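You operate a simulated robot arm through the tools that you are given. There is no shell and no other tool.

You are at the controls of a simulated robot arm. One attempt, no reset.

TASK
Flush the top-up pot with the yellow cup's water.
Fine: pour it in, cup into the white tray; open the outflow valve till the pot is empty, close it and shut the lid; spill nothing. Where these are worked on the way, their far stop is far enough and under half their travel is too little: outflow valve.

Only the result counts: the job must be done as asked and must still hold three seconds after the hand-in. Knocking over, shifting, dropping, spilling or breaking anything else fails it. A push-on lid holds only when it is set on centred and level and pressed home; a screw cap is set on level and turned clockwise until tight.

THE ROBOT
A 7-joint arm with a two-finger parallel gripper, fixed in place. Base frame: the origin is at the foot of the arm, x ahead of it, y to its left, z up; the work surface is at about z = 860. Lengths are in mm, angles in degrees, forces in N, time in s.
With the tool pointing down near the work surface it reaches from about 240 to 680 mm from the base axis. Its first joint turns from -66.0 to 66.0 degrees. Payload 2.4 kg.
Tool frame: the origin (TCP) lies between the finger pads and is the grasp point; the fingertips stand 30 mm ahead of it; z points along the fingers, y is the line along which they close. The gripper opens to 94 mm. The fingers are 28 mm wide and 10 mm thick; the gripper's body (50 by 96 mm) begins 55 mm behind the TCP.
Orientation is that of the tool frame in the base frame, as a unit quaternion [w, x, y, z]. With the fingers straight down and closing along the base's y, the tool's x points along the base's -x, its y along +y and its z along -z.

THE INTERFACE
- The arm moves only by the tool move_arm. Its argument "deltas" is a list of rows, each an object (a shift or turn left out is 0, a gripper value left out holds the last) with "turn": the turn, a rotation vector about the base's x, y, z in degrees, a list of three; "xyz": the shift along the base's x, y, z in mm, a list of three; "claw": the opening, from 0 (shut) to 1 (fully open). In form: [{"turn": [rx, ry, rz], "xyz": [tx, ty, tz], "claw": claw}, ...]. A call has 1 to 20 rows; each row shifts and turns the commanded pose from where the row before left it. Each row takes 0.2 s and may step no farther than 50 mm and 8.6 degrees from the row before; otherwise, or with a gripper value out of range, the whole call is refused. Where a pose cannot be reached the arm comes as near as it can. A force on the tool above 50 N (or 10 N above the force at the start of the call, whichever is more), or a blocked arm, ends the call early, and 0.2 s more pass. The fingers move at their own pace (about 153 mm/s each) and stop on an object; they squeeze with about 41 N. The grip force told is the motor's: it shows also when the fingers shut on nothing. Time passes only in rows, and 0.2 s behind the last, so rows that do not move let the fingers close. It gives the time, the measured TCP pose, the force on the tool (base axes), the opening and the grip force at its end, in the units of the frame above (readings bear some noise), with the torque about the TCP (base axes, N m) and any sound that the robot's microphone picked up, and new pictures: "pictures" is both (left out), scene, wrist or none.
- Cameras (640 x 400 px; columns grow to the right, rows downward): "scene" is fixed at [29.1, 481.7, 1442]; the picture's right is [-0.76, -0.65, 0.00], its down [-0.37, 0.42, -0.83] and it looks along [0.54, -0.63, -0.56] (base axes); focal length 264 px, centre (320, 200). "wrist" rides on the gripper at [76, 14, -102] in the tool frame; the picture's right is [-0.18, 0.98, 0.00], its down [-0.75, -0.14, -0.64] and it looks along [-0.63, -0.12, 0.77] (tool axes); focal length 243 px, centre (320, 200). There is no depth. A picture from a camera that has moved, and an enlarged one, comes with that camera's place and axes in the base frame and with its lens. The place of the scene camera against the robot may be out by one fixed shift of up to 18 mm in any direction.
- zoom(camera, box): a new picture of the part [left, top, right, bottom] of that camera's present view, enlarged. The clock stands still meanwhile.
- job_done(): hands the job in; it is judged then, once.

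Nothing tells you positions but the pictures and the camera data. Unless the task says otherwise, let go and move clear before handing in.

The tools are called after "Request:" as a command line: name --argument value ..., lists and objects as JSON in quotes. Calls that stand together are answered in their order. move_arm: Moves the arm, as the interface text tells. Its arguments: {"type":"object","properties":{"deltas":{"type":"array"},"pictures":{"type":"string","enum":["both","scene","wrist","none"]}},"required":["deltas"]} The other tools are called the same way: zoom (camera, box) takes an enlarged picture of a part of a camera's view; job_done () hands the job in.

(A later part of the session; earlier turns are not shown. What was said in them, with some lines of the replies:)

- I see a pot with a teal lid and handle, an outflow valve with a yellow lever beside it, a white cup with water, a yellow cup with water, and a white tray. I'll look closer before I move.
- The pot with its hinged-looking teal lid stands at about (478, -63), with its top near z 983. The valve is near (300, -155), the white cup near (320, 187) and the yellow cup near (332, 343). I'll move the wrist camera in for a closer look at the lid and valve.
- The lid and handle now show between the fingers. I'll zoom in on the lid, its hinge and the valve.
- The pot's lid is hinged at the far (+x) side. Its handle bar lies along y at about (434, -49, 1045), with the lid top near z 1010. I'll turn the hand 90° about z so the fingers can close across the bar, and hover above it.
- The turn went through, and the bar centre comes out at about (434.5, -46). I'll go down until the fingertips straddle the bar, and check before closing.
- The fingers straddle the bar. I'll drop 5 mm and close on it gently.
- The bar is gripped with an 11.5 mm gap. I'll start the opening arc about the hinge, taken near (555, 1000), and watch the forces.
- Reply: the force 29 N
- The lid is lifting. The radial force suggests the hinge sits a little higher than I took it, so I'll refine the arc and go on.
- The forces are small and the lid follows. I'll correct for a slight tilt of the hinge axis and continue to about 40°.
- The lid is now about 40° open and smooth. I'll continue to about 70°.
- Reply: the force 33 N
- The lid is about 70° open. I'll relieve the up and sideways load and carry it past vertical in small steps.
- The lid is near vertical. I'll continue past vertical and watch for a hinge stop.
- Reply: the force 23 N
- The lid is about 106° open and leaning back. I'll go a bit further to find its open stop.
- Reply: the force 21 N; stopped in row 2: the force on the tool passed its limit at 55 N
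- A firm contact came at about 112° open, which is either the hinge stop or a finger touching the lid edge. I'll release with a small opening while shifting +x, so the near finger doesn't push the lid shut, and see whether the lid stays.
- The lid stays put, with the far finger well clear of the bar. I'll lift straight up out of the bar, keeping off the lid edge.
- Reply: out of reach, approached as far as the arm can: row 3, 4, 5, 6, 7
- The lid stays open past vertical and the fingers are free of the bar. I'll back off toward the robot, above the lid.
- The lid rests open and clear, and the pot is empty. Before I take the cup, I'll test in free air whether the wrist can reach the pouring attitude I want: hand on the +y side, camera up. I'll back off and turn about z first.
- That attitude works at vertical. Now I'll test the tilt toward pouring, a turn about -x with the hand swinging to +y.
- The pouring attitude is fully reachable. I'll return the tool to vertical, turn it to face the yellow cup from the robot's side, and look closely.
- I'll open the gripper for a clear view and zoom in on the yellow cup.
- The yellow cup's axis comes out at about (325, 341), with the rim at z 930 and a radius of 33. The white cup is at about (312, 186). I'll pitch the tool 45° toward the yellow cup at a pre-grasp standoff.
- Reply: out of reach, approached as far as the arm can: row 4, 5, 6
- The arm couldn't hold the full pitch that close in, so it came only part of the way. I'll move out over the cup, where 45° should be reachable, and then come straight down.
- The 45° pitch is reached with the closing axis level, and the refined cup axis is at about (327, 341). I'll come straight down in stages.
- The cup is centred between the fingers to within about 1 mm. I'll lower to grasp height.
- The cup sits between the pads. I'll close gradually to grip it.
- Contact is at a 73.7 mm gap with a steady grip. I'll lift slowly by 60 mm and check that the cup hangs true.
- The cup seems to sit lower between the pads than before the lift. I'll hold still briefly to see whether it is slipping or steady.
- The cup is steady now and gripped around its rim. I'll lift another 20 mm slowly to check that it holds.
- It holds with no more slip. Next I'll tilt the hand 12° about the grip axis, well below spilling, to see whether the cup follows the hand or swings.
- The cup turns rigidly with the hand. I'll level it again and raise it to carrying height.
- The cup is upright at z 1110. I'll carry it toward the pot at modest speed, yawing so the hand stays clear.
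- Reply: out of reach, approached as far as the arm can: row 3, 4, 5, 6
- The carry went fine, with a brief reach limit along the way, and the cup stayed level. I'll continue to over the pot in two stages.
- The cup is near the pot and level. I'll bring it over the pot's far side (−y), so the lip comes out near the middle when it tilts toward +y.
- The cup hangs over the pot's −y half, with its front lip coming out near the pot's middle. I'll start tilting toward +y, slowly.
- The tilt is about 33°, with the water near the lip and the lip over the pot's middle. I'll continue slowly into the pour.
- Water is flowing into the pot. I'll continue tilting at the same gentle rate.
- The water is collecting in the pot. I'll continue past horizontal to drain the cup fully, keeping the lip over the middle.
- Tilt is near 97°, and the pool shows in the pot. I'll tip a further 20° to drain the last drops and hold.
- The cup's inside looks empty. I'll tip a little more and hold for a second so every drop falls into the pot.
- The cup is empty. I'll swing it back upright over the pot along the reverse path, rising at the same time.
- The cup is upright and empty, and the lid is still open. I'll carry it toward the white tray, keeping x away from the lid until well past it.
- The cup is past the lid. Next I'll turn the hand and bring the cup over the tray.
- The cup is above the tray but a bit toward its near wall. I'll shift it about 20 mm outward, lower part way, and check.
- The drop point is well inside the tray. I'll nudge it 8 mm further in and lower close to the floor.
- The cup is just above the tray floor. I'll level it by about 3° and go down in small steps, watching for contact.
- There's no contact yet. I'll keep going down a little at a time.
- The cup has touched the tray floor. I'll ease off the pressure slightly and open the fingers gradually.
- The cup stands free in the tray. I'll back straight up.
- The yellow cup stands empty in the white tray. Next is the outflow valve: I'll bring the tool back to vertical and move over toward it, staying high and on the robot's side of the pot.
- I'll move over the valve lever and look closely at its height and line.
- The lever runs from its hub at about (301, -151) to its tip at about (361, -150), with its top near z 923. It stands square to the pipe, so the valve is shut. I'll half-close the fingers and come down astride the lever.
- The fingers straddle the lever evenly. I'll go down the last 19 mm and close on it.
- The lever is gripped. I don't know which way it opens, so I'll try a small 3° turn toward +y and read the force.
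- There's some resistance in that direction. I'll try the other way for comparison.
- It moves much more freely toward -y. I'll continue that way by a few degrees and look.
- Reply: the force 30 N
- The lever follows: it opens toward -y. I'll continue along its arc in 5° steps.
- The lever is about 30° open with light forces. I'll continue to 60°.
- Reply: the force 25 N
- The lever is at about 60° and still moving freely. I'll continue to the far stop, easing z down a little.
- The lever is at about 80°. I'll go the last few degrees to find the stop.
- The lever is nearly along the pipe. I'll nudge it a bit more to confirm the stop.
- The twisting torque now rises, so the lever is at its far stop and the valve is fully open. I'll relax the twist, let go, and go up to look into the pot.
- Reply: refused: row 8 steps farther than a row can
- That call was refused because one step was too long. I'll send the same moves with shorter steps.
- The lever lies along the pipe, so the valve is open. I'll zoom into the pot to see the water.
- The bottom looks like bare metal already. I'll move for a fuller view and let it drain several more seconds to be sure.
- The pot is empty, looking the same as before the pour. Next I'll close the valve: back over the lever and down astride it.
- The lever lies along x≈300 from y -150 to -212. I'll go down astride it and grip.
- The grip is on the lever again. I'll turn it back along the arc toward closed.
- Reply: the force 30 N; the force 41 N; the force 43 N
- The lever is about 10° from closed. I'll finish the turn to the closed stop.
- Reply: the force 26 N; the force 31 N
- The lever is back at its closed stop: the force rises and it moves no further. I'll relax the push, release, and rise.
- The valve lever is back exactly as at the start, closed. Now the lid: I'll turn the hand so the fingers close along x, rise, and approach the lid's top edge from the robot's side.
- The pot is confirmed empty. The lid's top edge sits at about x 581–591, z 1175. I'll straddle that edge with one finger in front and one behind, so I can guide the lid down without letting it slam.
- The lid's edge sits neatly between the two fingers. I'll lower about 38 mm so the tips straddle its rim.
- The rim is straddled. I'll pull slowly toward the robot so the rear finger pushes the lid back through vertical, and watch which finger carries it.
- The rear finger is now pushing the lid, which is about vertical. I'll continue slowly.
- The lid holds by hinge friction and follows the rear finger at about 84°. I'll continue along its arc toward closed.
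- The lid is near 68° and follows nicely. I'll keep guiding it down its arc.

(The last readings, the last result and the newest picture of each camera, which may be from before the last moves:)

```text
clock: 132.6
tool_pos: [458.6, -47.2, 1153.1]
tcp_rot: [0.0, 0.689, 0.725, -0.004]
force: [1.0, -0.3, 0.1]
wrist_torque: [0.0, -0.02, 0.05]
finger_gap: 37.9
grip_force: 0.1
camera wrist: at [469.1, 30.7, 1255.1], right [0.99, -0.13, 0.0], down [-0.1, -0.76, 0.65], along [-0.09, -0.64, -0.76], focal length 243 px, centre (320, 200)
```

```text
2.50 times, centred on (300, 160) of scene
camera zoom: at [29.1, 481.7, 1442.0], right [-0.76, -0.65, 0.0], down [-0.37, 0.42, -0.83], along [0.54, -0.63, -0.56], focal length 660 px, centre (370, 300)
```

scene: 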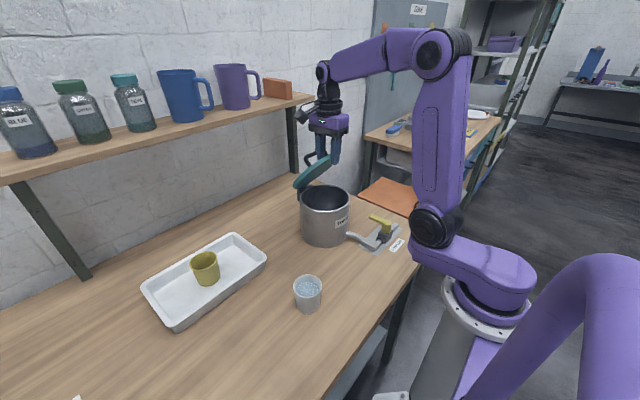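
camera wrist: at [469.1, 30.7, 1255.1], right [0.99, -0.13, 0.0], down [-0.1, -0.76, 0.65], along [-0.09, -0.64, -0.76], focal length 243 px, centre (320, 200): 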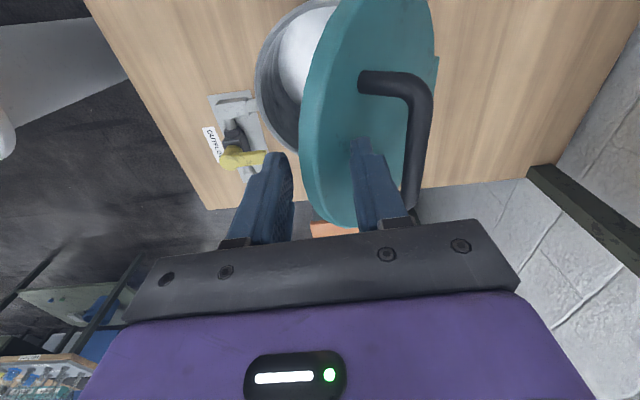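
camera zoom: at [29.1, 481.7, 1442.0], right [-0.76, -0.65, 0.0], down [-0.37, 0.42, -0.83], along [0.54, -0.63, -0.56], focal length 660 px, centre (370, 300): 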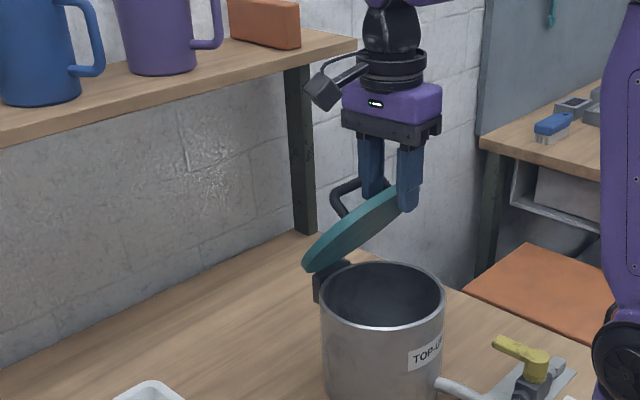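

The lid is around 50° and still resting lightly against the rear finger. I'll continue down.

Request:
move_arm --deltas '[{"xyz": [-5, 0, -3.6]}, {"xyz": [-5, 0, -3.6]}, {"xyz": [-4.8, 0, -3.7]}, {"xyz": [-4, 0, -4.5]}, {"xyz": [-3.8, 0, -4.5]}, {"xyz": [-3.8, 0, -4.5]}, {"xyz": [-2.8, 0, -4.2]}, {"xyz": [-2.8, 0, -4.2]}, {"xyz": [-2.8, 0, -4.3]}, {}]' --pictures "both"

Request:
zoom --camera "wrist" --box '[220, 80, 420, 240]'

Request:
zoom --camera "scene" --box '[270, 100, 390, 260]'

```text
clock: 134.8
tool_pos: [423.7, -47.9, 1116.5]
tcp_rot: [0.001, 0.689, 0.725, -0.003]
force: [0.3, 0.4, 0.4]
wrist_torque: [0.02, -0.02, 0.0]
finger_gap: 37.3
grip_force: 0.1
camera wrist: at [433.7, 30.3, 1217.9], right [0.99, -0.13, 0.0], down [-0.1, -0.76, 0.65], along [-0.09, -0.64, -0.76], focal length 243 px, centre (320, 200)
```

scene: 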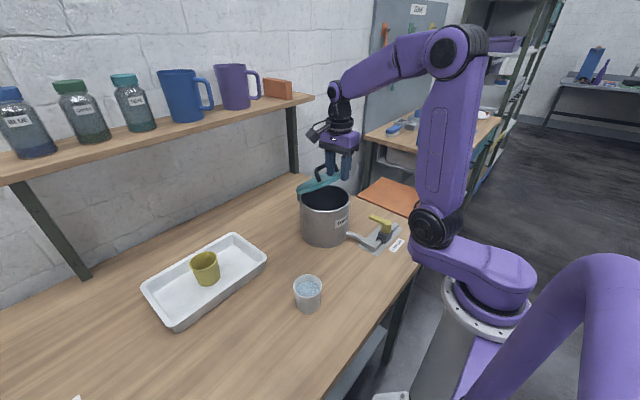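
wrist: 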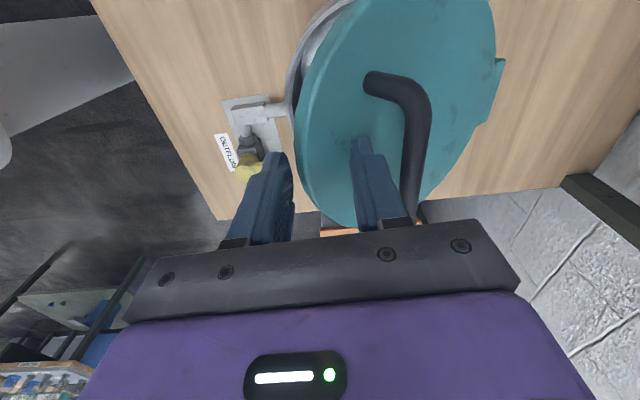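

```text
2.50 times, centred on (320, 160) of wrist
camera zoom: at [433.7, 30.3, 1217.9], right [0.99, -0.13, 0.0], down [-0.1, -0.76, 0.65], along [-0.09, -0.64, -0.76], focal length 606 px, centre (320, 300)
```

zoom: 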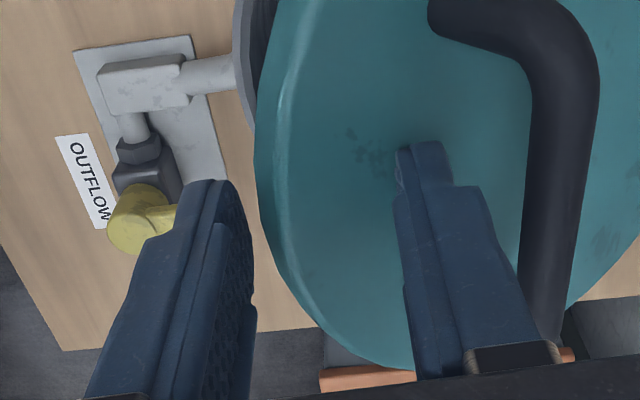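

```text
2.50 times, centred on (330, 180) of scene
camera zoom: at [29.1, 481.7, 1442.0], right [-0.76, -0.65, 0.0], down [-0.37, 0.42, -0.83], along [0.54, -0.63, -0.56], focal length 660 px, centre (295, 250)
```

zoom: 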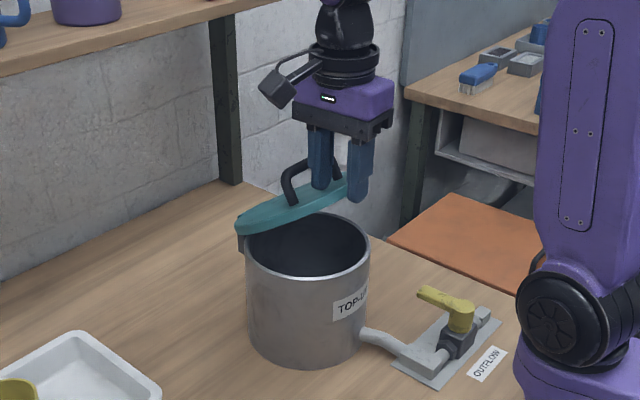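

The lid holds by itself at about 30°. I'll lift off, close the fingers, and press the lid down from above, ahead of the handle.

Request:
move_arm --deltas '[{"xyz": [0, 0, 15]}, {"xyz": [0, 0, 20]}, {"xyz": [4, 0, 0], "claw": 0.0}, {"xyz": [3, 0, 0]}, {}]' --pictures "both"

Request:
zoom --camera "scene" --box '[270, 100, 390, 260]'

Request:
zoom --camera "wrist" --box '[220, 0, 540, 240]'

```text
clock: 136.0
tool_pos: [429.8, -47.4, 1151.3]
tcp_rot: [0.0, 0.689, 0.725, -0.004]
force: [0.4, -0.3, 0.9]
wrist_torque: [-0.04, 0.03, 0.0]
finger_gap: 0.0
grip_force: 33.2
camera wrist: at [440.8, 30.0, 1252.3], right [0.99, -0.13, 0.0], down [-0.1, -0.76, 0.65], along [-0.09, -0.64, -0.76], focal length 243 px, centre (320, 200)
```

scene: 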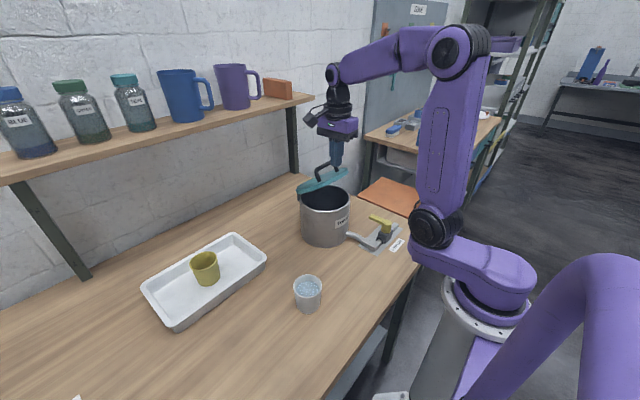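
wrist: 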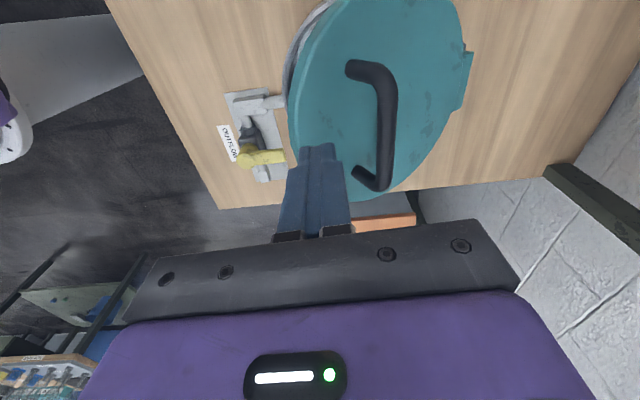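

```text
2.50 times, centred on (330, 180) of scene
camera zoom: at [29.1, 481.7, 1442.0], right [-0.76, -0.65, 0.0], down [-0.37, 0.42, -0.83], along [0.54, -0.63, -0.56], focal length 660 px, centre (295, 250)
```

zoom: 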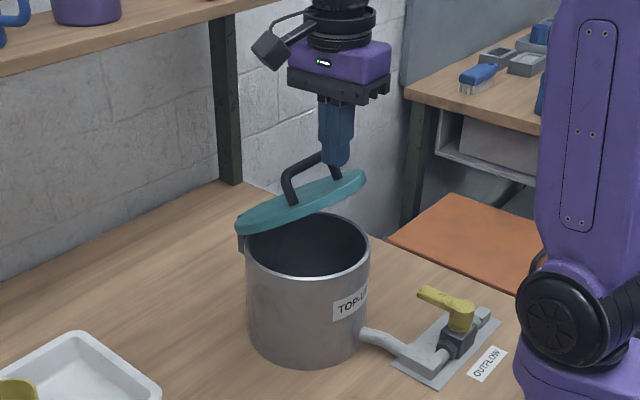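

```text
1.67 times, centred on (380, 120) of wrist
camera zoom: at [440.8, 30.0, 1252.3], right [0.99, -0.13, 0.0], down [-0.1, -0.76, 0.65], along [-0.09, -0.64, -0.76], focal length 404 px, centre (220, 333)
```

zoom: 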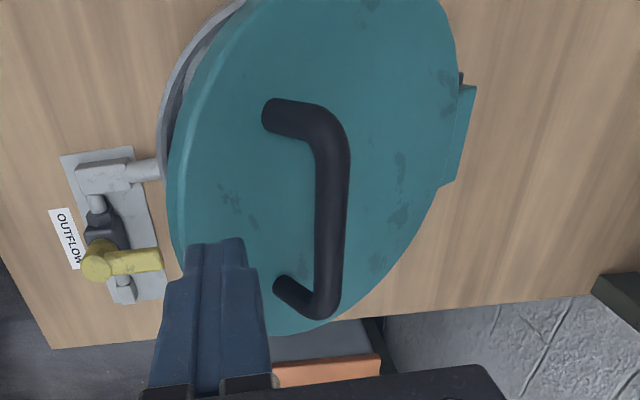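

Request:
move_arm --deltas '[{"xyz": [0, 0, -15]}, {"xyz": [0, 0, -14]}, {"xyz": [-2, 0, -7]}, {"xyz": [-2, 0, -8]}, {"xyz": [-2.5, 0, -8]}, {"xyz": [-2.5, 0, -8]}, {"xyz": [-2, 0, -8]}, {"xyz": [-2, 0, -8]}, {}]' --pictures "both"

Request:
zoom --camera "scene" --box '[270, 120, 390, 260]'

```text
clock: 138.0
tool_pos: [418.2, -47.2, 1074.4]
tcp_rot: [0.0, 0.689, 0.725, -0.004]
force: [0.4, -0.8, 0.2]
wrist_torque: [0.0, -0.02, 0.0]
finger_gap: 0.0
grip_force: 33.1
camera wrist: at [427.6, 30.7, 1176.8], right [0.99, -0.13, 0.0], down [-0.1, -0.76, 0.65], along [-0.09, -0.64, -0.76], focal length 243 px, centre (320, 200)
```

scene: 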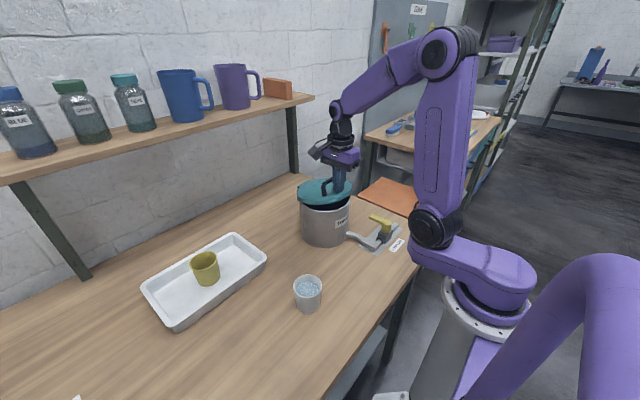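
wrist: 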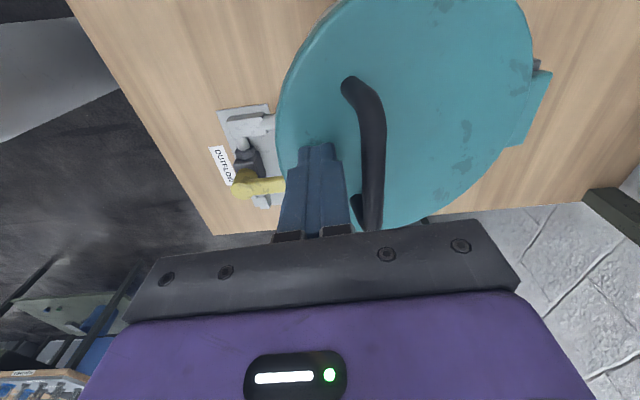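

```text
2.86 times, centred on (330, 190) of scene
camera zoom: at [29.1, 481.7, 1442.0], right [-0.76, -0.65, 0.0], down [-0.37, 0.42, -0.83], along [0.54, -0.63, -0.56], focal length 754 px, centre (291, 229)
```

zoom: 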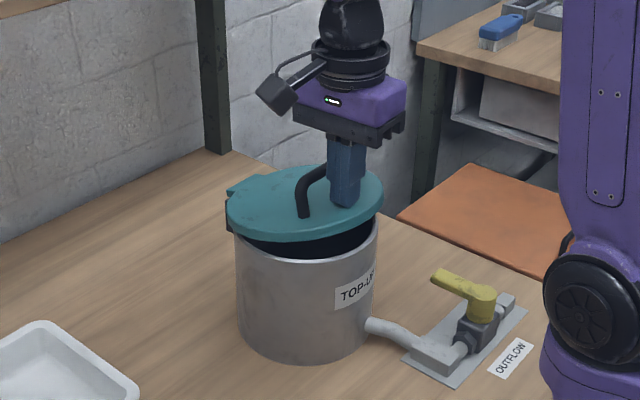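

The lid is about 12° from shut. I'll press it gently home.

Request:
move_arm --deltas '[{"xyz": [-2, 0, -7]}, {"xyz": [-2, 0, -7]}, {"xyz": [-1.5, 0, -6]}, {"xyz": [-1, 0, -5]}, {"xyz": [-0.5, 0, -3]}, {}]' --pictures "none"

```text
clock: 139.4
tool_pos: [408.7, -46.3, 1048.3]
tcp_rot: [-0.001, 0.69, 0.724, -0.004]
force: [0.1, -1.1, 0.0]
wrist_torque: [0.02, -0.05, -0.01]
finger_gap: 0.0
grip_force: 33.1
```

Request:
move_arm --deltas '[{"xyz": [0, 0, -2.5]}, {"xyz": [0, 0, -2]}, {"xyz": [0, 0, -2]}, {}]' --pictures "none"

Request:
zoom --camera "scene" --box '[270, 120, 390, 260]'

```text
clock: 140.3
tool_pos: [410.7, -47.5, 1044.0]
tcp_rot: [0.001, 0.689, 0.725, -0.002]
force: [-8.1, 1.3, 19.1]
wrist_torque: [0.28, 0.2, 0.13]
finger_gap: 0.0
grip_force: 33.1
stopped in row 4: the force on the tool passed its limit at 52 N (the readings are from after the stop); the commanded pose is now the measured one
```

```text
2.86 times, centred on (330, 190) of scene
camera zoom: at [28.6, 481.7, 1442.0], right [-0.76, -0.65, 0.0], down [-0.36, 0.42, -0.83], along [0.54, -0.63, -0.56], focal length 754 px, centre (291, 229)
```

zoom: 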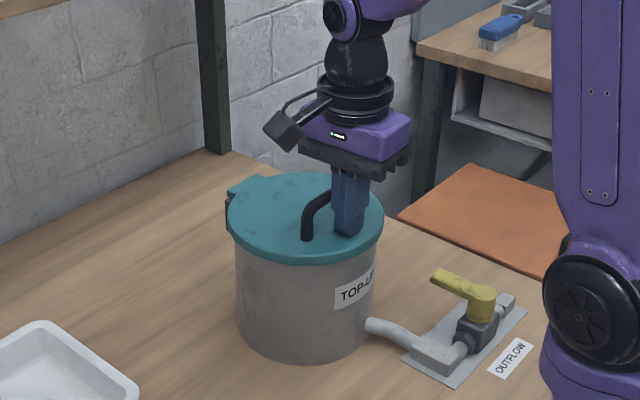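

The lid pressed firmly home on the pot with about 50 N. I'll lift off and check everything.

Request:
move_arm --deltas '[{"xyz": [0, 0, 5]}, {"xyz": [0, 0, 15]}, {"xyz": [0, 0, 30]}, {"xyz": [0, 0, 40]}, {"xyz": [-10, 0, 40]}, {"xyz": [-20, 20, 30]}, {"xyz": [-20, 30, 20]}, {"xyz": [-20, 40, 10]}, {}]' --pictures "both"

Request:
zoom --camera "scene" --box '[280, 160, 440, 260]'

Request:
zoom --camera "scene" --box '[130, 220, 340, 380]'

Request:
zoom --camera "scene" --box '[285, 165, 375, 255]'

```text
clock: 142.3
tool_pos: [340.1, 44.4, 1231.6]
tcp_rot: [0.001, 0.689, 0.725, -0.002]
force: [0.1, 0.9, 0.0]
wrist_torque: [-0.02, -0.02, -0.02]
finger_gap: 0.1
grip_force: 33.2
camera wrist: at [350.2, 121.7, 1334.6], right [0.99, -0.13, 0.0], down [-0.1, -0.76, 0.65], along [-0.09, -0.64, -0.76], focal length 243 px, centre (320, 200)
```

scene: 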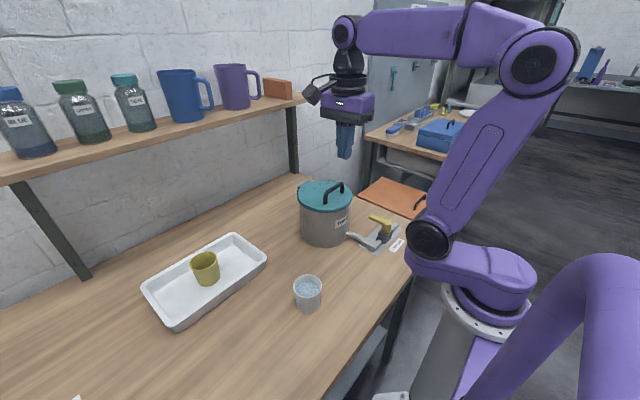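
wrist: 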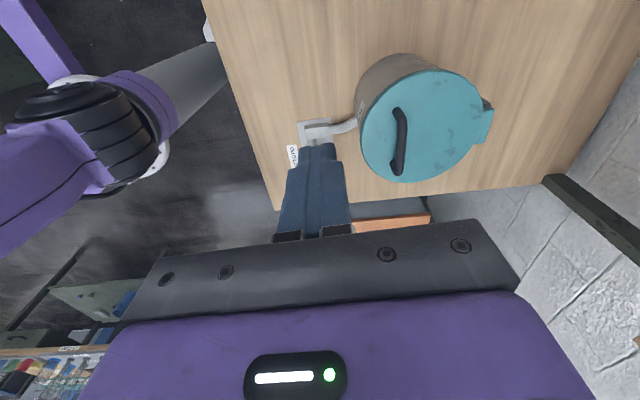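

```text
4.00 times, centred on (360, 210) of scene
camera zoom: at [29.1, 481.7, 1442.0], right [-0.76, -0.65, 0.0], down [-0.37, 0.42, -0.83], along [0.54, -0.63, -0.56], focal length 1056 px, centre (160, 160)
```

zoom: 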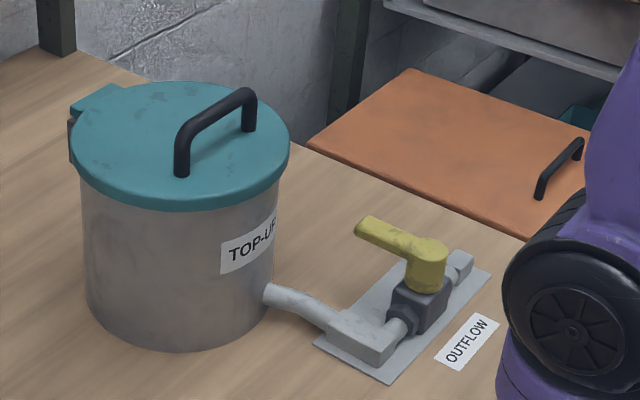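

```text
2.50 times, centred on (235, 300) of scene
camera zoom: at [29.1, 481.7, 1442.0], right [-0.76, -0.65, 0.0], down [-0.37, 0.42, -0.83], along [0.54, -0.63, -0.56], focal length 660 px, centre (532, -50)
```

zoom: 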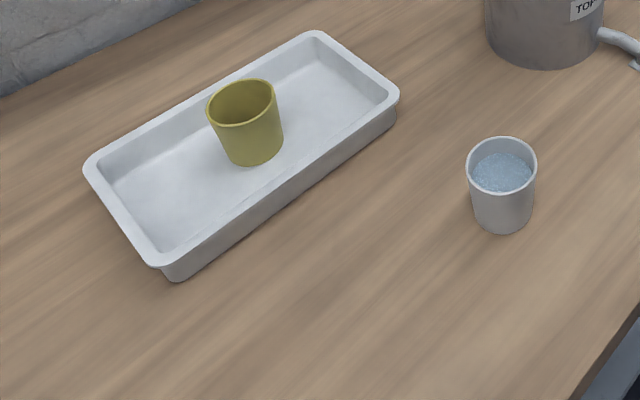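

```text
4.44 times, centred on (330, 210) of scene
camera zoom: at [29.1, 481.7, 1442.0], right [-0.76, -0.65, 0.0], down [-0.37, 0.42, -0.83], along [0.54, -0.63, -0.56], focal length 1173 px, centre (276, 156)
```

zoom: 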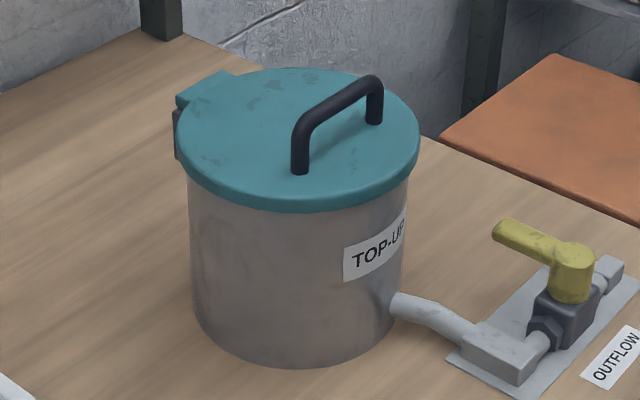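

Everything is as asked. The lid is shut and the valve lever is back at closed, both matching the first pictures. The emptied yellow cup stands in the unmoved tray, the white cup is untouched, and the table is dry. The arm is clear, so I'm handing in.

Request:
job_done

```text
The job is handed in.
```

The top-up pot has been flushed with the yellow cup's water, and I've handed the job in.

- **Pour:** all the water went into the pot. I saw no drops on the table, and the cup looked empty afterwards.
- **Cup:** it stands upright and empty in the white tray.
- **Outflow valve:** I opened it to its far stop and left it open until the pot looked empty. Then I closed it back to its stop, where it matches the first picture.
- **Lid:** shut and pressed home, sitting as it did at the start.
- **Everything else:** the white cup and tray are where they were, and the arm is clear.

The cup slid about 30 mm down in the grip when I first lifted it. It then held steady and nothing spilled.
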